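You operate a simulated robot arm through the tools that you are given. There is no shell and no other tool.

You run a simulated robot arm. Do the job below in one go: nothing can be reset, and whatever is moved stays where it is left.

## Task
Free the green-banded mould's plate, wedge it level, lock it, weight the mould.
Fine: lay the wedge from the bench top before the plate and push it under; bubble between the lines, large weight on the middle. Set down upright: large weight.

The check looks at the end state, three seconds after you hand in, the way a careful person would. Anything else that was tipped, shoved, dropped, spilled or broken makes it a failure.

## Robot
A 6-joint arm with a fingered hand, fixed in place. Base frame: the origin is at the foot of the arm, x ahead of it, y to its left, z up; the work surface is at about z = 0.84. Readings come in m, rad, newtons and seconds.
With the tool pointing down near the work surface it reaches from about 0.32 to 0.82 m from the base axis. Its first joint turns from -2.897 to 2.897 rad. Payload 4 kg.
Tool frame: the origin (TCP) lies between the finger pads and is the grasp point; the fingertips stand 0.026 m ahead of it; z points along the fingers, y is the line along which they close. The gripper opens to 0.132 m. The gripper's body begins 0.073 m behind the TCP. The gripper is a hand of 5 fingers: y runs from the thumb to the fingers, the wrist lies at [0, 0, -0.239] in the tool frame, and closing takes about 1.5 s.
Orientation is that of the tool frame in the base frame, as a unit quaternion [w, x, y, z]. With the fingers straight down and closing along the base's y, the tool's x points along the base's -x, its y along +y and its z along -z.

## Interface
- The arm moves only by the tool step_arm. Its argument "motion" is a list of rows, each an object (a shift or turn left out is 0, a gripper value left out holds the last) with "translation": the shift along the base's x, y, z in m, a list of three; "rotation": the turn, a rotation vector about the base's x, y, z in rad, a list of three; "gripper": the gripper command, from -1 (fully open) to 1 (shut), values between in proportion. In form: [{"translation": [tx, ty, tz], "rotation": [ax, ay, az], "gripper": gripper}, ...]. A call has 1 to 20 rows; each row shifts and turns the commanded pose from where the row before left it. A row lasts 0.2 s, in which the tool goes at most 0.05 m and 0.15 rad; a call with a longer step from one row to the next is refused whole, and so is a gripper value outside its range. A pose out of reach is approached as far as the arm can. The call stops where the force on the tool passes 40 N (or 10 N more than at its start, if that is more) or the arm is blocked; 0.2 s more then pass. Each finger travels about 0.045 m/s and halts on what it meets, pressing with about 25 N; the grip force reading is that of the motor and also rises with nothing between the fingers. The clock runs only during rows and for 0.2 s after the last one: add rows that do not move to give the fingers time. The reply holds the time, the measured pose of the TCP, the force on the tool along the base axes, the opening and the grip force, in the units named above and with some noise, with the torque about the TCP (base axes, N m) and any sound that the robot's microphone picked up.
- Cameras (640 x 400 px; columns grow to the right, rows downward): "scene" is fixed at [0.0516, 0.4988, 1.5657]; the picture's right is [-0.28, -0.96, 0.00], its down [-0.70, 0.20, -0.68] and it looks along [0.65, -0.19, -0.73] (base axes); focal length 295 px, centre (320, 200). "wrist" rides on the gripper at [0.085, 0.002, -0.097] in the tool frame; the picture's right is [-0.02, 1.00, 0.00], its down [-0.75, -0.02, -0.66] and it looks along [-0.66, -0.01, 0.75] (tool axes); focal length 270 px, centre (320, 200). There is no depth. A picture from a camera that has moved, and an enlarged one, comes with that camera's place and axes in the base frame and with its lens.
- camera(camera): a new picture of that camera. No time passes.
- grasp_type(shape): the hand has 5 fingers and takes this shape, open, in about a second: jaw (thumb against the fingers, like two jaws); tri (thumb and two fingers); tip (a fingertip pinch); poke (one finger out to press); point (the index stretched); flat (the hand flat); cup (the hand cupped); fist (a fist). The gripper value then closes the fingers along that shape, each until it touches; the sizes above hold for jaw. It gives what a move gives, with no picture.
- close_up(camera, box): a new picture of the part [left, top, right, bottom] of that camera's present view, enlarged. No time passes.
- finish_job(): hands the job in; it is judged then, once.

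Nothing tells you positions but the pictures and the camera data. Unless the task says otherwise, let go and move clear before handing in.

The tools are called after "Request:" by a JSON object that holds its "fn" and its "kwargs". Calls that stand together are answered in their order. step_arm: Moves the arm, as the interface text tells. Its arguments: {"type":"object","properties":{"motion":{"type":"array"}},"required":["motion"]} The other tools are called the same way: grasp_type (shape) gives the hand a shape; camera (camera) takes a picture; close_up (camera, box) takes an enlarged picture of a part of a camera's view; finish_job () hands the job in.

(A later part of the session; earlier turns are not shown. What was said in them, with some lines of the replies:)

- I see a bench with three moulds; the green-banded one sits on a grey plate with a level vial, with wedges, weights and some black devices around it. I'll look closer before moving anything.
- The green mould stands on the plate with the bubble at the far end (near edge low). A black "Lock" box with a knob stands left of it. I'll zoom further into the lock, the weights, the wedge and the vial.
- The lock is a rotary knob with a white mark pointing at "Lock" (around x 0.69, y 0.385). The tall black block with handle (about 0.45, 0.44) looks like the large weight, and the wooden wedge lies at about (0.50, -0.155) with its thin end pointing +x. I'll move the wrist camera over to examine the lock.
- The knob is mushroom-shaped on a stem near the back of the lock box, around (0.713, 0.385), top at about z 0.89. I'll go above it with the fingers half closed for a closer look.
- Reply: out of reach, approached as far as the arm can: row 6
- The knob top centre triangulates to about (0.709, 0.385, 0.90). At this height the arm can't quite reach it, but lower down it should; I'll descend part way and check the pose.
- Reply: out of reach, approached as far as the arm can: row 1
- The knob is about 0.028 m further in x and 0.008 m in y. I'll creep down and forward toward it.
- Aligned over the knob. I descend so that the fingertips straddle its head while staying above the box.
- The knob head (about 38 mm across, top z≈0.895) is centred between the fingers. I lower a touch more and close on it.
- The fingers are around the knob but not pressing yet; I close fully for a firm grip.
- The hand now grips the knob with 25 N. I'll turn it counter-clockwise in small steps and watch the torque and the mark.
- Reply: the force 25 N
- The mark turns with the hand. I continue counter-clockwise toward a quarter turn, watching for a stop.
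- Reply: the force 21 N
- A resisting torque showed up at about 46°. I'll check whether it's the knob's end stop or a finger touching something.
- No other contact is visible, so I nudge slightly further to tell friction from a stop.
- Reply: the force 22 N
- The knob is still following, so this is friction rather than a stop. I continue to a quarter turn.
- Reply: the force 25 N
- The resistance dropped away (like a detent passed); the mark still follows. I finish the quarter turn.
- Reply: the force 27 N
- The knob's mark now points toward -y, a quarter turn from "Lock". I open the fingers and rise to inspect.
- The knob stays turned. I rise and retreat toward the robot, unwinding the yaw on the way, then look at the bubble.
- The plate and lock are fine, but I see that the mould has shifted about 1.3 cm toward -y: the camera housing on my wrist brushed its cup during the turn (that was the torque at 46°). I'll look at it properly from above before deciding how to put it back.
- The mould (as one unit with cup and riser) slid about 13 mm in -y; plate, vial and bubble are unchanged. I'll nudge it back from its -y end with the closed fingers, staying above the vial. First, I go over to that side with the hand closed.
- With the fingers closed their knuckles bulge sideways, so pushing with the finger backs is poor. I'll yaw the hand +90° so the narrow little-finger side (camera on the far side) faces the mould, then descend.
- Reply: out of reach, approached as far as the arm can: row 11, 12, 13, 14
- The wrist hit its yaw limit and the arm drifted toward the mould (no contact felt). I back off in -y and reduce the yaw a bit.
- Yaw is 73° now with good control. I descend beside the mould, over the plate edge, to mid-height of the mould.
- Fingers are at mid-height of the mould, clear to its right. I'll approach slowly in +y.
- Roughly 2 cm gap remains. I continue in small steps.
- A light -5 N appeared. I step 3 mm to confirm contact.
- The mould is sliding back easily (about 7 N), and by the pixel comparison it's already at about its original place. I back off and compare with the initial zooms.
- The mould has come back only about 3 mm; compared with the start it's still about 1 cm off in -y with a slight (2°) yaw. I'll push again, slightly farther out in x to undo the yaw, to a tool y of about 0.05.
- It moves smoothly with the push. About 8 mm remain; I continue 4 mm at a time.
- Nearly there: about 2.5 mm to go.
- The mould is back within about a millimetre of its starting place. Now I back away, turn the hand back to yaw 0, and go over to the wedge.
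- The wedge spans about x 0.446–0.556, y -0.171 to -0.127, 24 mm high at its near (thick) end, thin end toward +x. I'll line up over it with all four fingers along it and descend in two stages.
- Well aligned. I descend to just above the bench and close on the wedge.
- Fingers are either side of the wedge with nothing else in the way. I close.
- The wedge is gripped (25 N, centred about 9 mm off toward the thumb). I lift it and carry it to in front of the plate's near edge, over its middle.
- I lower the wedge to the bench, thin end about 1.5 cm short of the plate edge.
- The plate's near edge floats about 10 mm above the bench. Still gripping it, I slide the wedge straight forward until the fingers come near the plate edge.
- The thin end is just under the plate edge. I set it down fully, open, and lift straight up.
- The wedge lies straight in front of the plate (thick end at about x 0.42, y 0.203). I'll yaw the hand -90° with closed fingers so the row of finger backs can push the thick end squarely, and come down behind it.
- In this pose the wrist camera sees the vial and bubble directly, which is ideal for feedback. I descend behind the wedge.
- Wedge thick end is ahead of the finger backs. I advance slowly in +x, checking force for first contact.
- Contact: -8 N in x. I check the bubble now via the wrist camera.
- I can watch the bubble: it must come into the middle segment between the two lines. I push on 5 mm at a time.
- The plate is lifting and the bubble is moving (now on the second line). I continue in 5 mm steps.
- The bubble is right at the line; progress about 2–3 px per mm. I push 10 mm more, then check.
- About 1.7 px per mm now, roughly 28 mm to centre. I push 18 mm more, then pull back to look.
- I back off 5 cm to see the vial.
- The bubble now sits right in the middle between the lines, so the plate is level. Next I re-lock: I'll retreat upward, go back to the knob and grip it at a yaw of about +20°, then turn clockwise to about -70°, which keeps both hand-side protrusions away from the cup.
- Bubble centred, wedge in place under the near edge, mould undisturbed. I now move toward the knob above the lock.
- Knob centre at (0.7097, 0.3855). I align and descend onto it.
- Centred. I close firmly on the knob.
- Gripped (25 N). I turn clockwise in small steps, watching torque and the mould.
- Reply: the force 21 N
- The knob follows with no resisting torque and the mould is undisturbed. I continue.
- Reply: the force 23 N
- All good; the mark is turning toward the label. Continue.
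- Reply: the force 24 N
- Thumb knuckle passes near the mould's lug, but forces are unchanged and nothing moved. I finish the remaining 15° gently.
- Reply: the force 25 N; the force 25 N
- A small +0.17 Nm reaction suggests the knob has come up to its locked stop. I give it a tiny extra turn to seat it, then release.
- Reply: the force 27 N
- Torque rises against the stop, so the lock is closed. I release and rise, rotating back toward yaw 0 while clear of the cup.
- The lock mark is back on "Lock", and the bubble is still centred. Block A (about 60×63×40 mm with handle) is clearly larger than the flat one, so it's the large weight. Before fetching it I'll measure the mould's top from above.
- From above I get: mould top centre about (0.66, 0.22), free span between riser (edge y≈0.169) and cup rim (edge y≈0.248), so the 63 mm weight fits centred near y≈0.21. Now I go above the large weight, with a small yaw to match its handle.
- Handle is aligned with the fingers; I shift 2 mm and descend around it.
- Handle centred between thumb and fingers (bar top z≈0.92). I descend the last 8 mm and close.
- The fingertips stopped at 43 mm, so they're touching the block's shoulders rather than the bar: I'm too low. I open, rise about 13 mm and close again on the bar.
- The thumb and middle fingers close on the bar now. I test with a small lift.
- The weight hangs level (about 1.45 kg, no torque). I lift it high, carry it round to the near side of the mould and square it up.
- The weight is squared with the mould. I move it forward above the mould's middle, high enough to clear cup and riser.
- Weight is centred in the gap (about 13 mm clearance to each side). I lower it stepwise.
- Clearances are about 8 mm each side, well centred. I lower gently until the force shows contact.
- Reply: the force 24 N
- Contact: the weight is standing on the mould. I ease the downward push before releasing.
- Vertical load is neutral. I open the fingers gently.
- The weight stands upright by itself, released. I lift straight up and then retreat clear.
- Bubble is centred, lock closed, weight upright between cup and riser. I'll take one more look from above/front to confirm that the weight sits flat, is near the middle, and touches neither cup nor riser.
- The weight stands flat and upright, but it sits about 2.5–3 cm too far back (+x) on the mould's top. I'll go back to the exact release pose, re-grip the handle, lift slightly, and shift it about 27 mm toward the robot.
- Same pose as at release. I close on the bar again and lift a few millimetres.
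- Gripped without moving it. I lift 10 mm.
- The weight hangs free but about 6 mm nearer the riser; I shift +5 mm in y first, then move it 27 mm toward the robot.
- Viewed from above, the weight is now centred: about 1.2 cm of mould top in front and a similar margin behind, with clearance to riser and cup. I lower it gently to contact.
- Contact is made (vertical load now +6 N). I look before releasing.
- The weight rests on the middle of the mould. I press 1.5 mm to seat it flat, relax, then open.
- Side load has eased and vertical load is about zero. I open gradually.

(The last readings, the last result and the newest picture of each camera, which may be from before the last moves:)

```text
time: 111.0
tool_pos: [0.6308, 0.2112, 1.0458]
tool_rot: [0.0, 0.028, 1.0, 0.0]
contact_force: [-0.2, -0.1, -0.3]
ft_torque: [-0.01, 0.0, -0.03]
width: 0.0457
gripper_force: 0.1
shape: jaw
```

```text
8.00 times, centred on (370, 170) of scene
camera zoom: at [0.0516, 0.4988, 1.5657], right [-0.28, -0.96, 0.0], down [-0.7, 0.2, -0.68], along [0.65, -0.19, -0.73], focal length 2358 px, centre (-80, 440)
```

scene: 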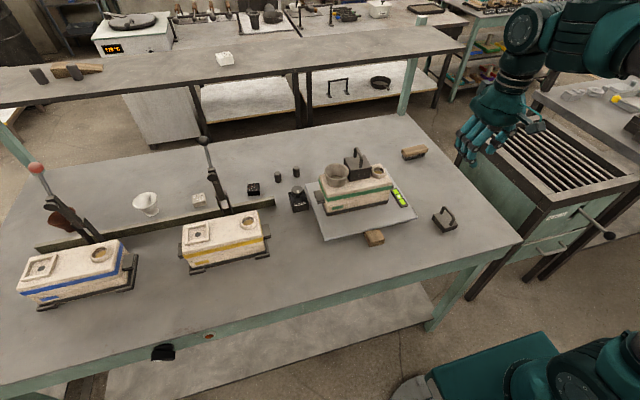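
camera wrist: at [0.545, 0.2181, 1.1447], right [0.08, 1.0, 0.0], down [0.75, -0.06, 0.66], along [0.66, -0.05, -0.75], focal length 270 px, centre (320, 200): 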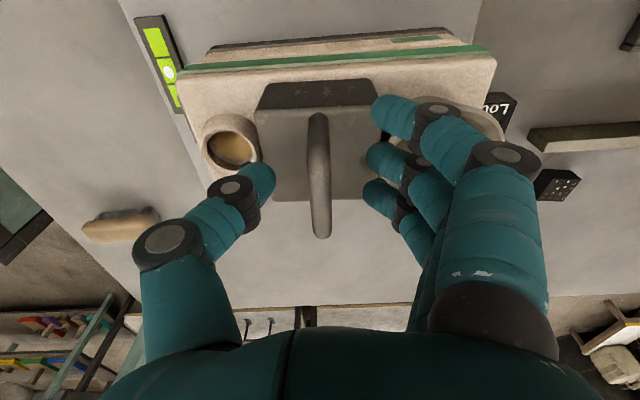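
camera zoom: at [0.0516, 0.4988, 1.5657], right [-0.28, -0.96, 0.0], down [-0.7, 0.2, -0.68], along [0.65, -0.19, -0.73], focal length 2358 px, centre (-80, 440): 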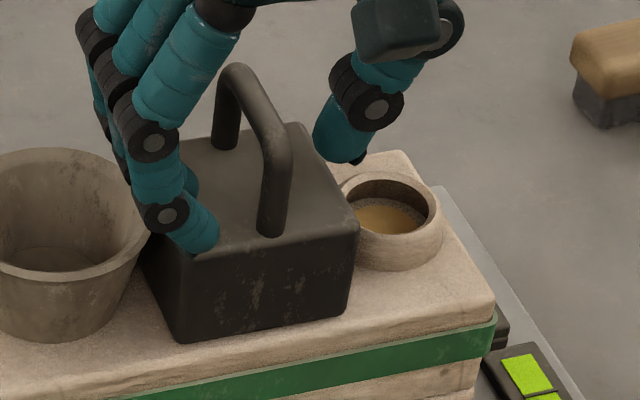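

Released; the weight stands by itself. I lift straight up and retreat to a clear place, then check everything.

Request:
{"fn": "step_arm", "kwargs": {"motion": [{"translation": [0, 0, 0.012]}, {"translation": [0, 0, 0.025]}, {"translation": [0, 0, 0.03]}, {"translation": [0, 0, 0.03]}, {"translation": [-0.04, 0, 0.02]}, {"translation": [-0.045, 0, 0]}, {"translation": [-0.045, 0, 0]}, {"translation": [-0.02, 0, 0], "gripper": -1}, {"translation": [0, 0, 0]}, {"translation": [0, 0, 0]}]}}

Request:
{"fn": "camera", "kwargs": {"camera": "wrist"}}

Request:
{"fn": "close_up", "kwargs": {"camera": "wrist", "box": [220, 90, 440, 260]}}

Request:
{"fn": "close_up", "kwargs": {"camera": "scene", "box": [280, 140, 440, 260]}}

```text
time: 113.2
tool_pos: [0.4805, 0.2126, 1.1643]
tool_rot: [0.0, 0.028, 1.0, 0.0]
contact_force: [-0.4, 0.1, -0.2]
ft_torque: [-0.02, -0.01, 0.0]
width: 0.1164
gripper_force: 0.1
shape: jaw
```

```text
taken
camera wrist: at [0.3953, 0.2187, 1.2617], right [0.08, 1.0, 0.0], down [0.75, -0.06, 0.66], along [0.66, -0.05, -0.75], focal length 270 px, centre (320, 200)
```

wrist: 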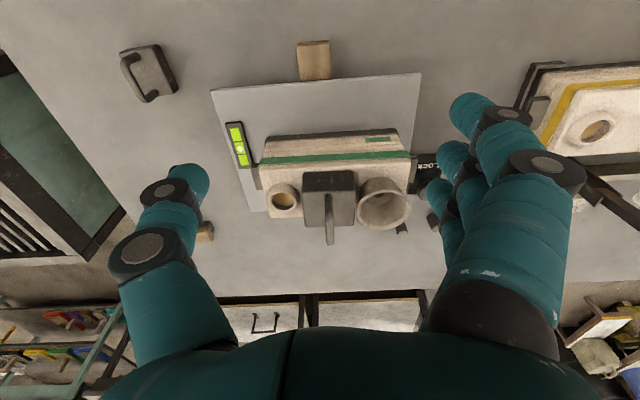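

```text
2.35 times, centred on (330, 175) of wrist
camera zoom: at [0.3953, 0.2187, 1.2617], right [0.08, 1.0, 0.0], down [0.75, -0.06, 0.66], along [0.66, -0.05, -0.75], focal length 636 px, centre (296, 259)
```

zoom: 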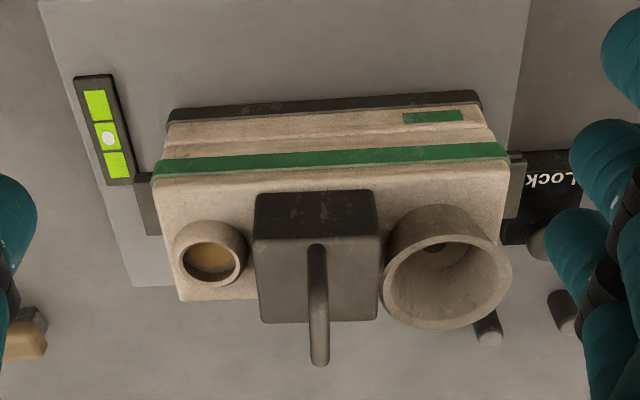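

```text
3.33 times, centred on (360, 200) of scene
camera zoom: at [0.0516, 0.4988, 1.5657], right [-0.28, -0.96, 0.0], down [-0.7, 0.2, -0.68], along [0.65, -0.19, -0.73], focal length 982 px, centre (187, 200)
```

zoom: 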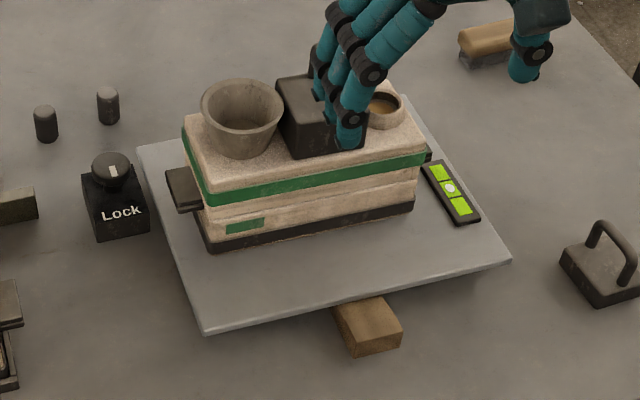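

The weight is now on the middle of the mould (within about 1 cm), upright, touching neither cup nor riser. The bubble is centred and the lock mark points at "Lock". I move the arm well clear and do a final check of the whole scene.

Request:
{"fn": "step_arm", "kwargs": {"motion": [{"translation": [-0.02, -0.03, 0.01]}, {"translation": [-0.01, -0.045, 0.01]}, {"translation": [0, -0.045, 0.01]}, {"translation": [0, -0.045, 0]}, {"translation": [0, -0.045, 0]}, {"translation": [0, -0.045, 0]}, {"translation": [0, 0, 0]}]}}

Request:
{"fn": "camera", "kwargs": {"camera": "scene"}}

Request:
{"fn": "close_up", "kwargs": {"camera": "scene", "box": [280, 140, 440, 260]}}

Request:
{"fn": "close_up", "kwargs": {"camera": "scene", "box": [375, 170, 425, 220]}}

Request:
{"fn": "close_up", "kwargs": {"camera": "scene", "box": [340, 145, 400, 195]}}

Request:
{"fn": "close_up", "kwargs": {"camera": "scene", "box": [280, 170, 330, 220]}}

```text
time: 114.8
tool_pos: [0.4506, -0.0431, 1.1952]
tool_rot: [0.0, 0.029, 1.0, 0.0]
contact_force: [-0.1, 0.2, 0.0]
ft_torque: [0.0, -0.02, 0.02]
width: 0.1316
gripper_force: 0.1
shape: jaw
```

```text
taken
```

scene: 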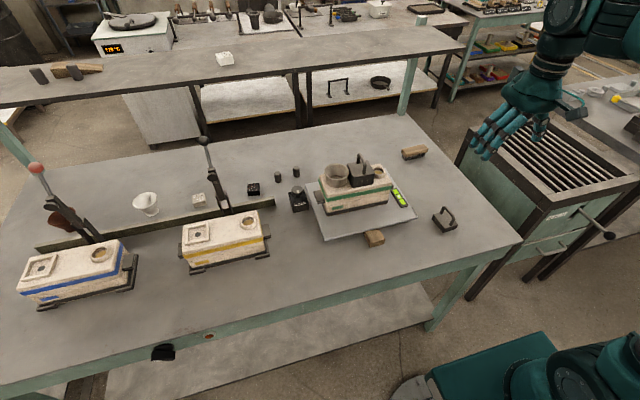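

```text
3.33 times, centred on (360, 200) of scene
camera zoom: at [0.0516, 0.4988, 1.5657], right [-0.28, -0.96, 0.0], down [-0.7, 0.2, -0.68], along [0.65, -0.19, -0.73], focal length 982 px, centre (187, 200)
```

zoom: 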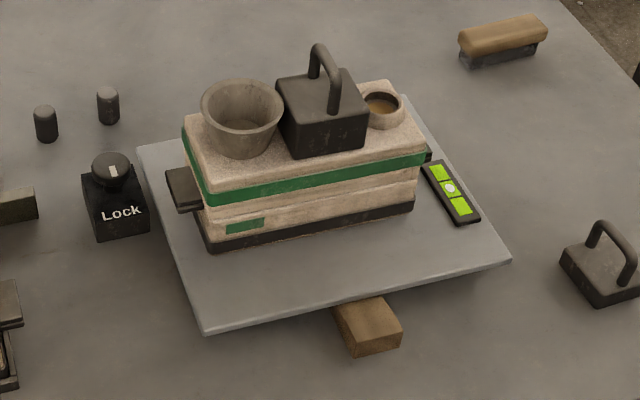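

```text
8.00 times, centred on (400, 195) of scene
camera zoom: at [0.0516, 0.4988, 1.5657], right [-0.28, -0.96, 0.0], down [-0.7, 0.2, -0.68], along [0.65, -0.19, -0.73], focal length 2358 px, centre (-320, 240)
```

zoom: 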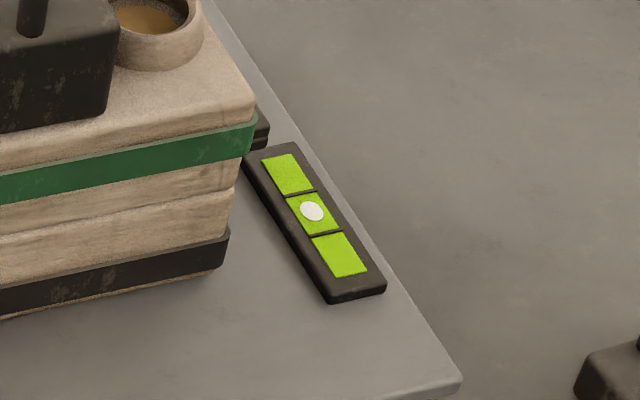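

```text
8.00 times, centred on (370, 170) of scene
camera zoom: at [0.0516, 0.4988, 1.5657], right [-0.28, -0.96, 0.0], down [-0.7, 0.2, -0.68], along [0.65, -0.19, -0.73], focal length 2358 px, centre (-80, 440)
```

zoom: 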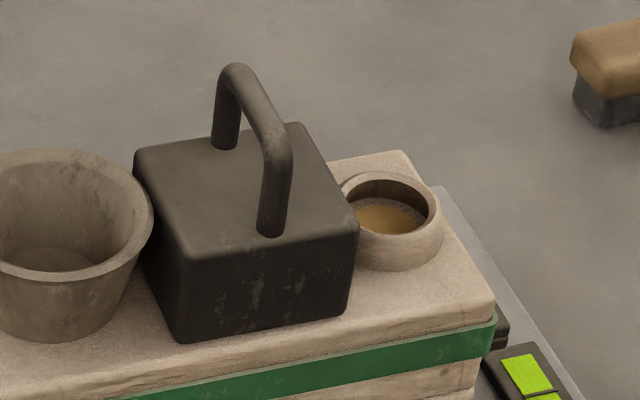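

```text
8.00 times, centred on (305, 195) of scene
camera zoom: at [0.0516, 0.4988, 1.5657], right [-0.28, -0.96, 0.0], down [-0.7, 0.2, -0.68], along [0.65, -0.19, -0.73], focal length 2358 px, centre (440, 240)
```

zoom: 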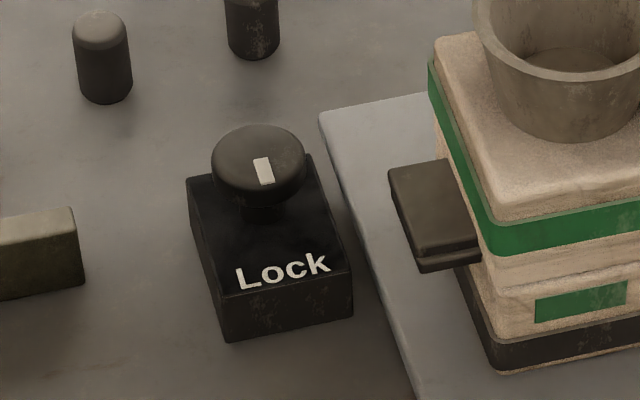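

Everything looks as required:
- The knob's mark is back at "Lock".
- The wedge is under the near edge and the bubble sits between the lines.
- The large weight stands upright on the middle of the green-banded mould, and nothing else is out of place.
- My wrist camera had bumped the mould about 13 mm while I was unlocking. I pushed it back to within a millimetre or two of where it stood.

The arm is clear, so I hand in.

Request:
{"fn": "finish_job", "kwargs": {}}

```text
The job is handed in.
```

I've handed the job in. The green-banded mould's plate is level and locked, with the large weight standing on the mould. I don't have the check's result.

- **Lock:** I turned the knob a quarter turn to free the plate. After wedging I turned it back against its stop, and its mark points at "Lock" again.
- **Wedge and level:** I laid the wedge from the bench top in front of the plate and pushed it under the near edge. The bubble sits between the lines and stayed there after the weight went on.
- **Weight:** The large weight stands upright between the cup and the riser. It is roughly centred on the mould, about 9 mm toward the riser. My first placement was 2.5–3 cm too far back, so I picked it up and set it down again. It now has about 3 mm of clearance to the cup.
- **Mishap:** While I was unlocking, my wrist camera bumped the cup and slid the green-banded mould about 13 mm along the plate. I pushed it back to within a millimetre or two of where it stood, judged from the pictures. Nothing tipped or spilled.

The other moulds, the small weight and the rest of the bench look unchanged.
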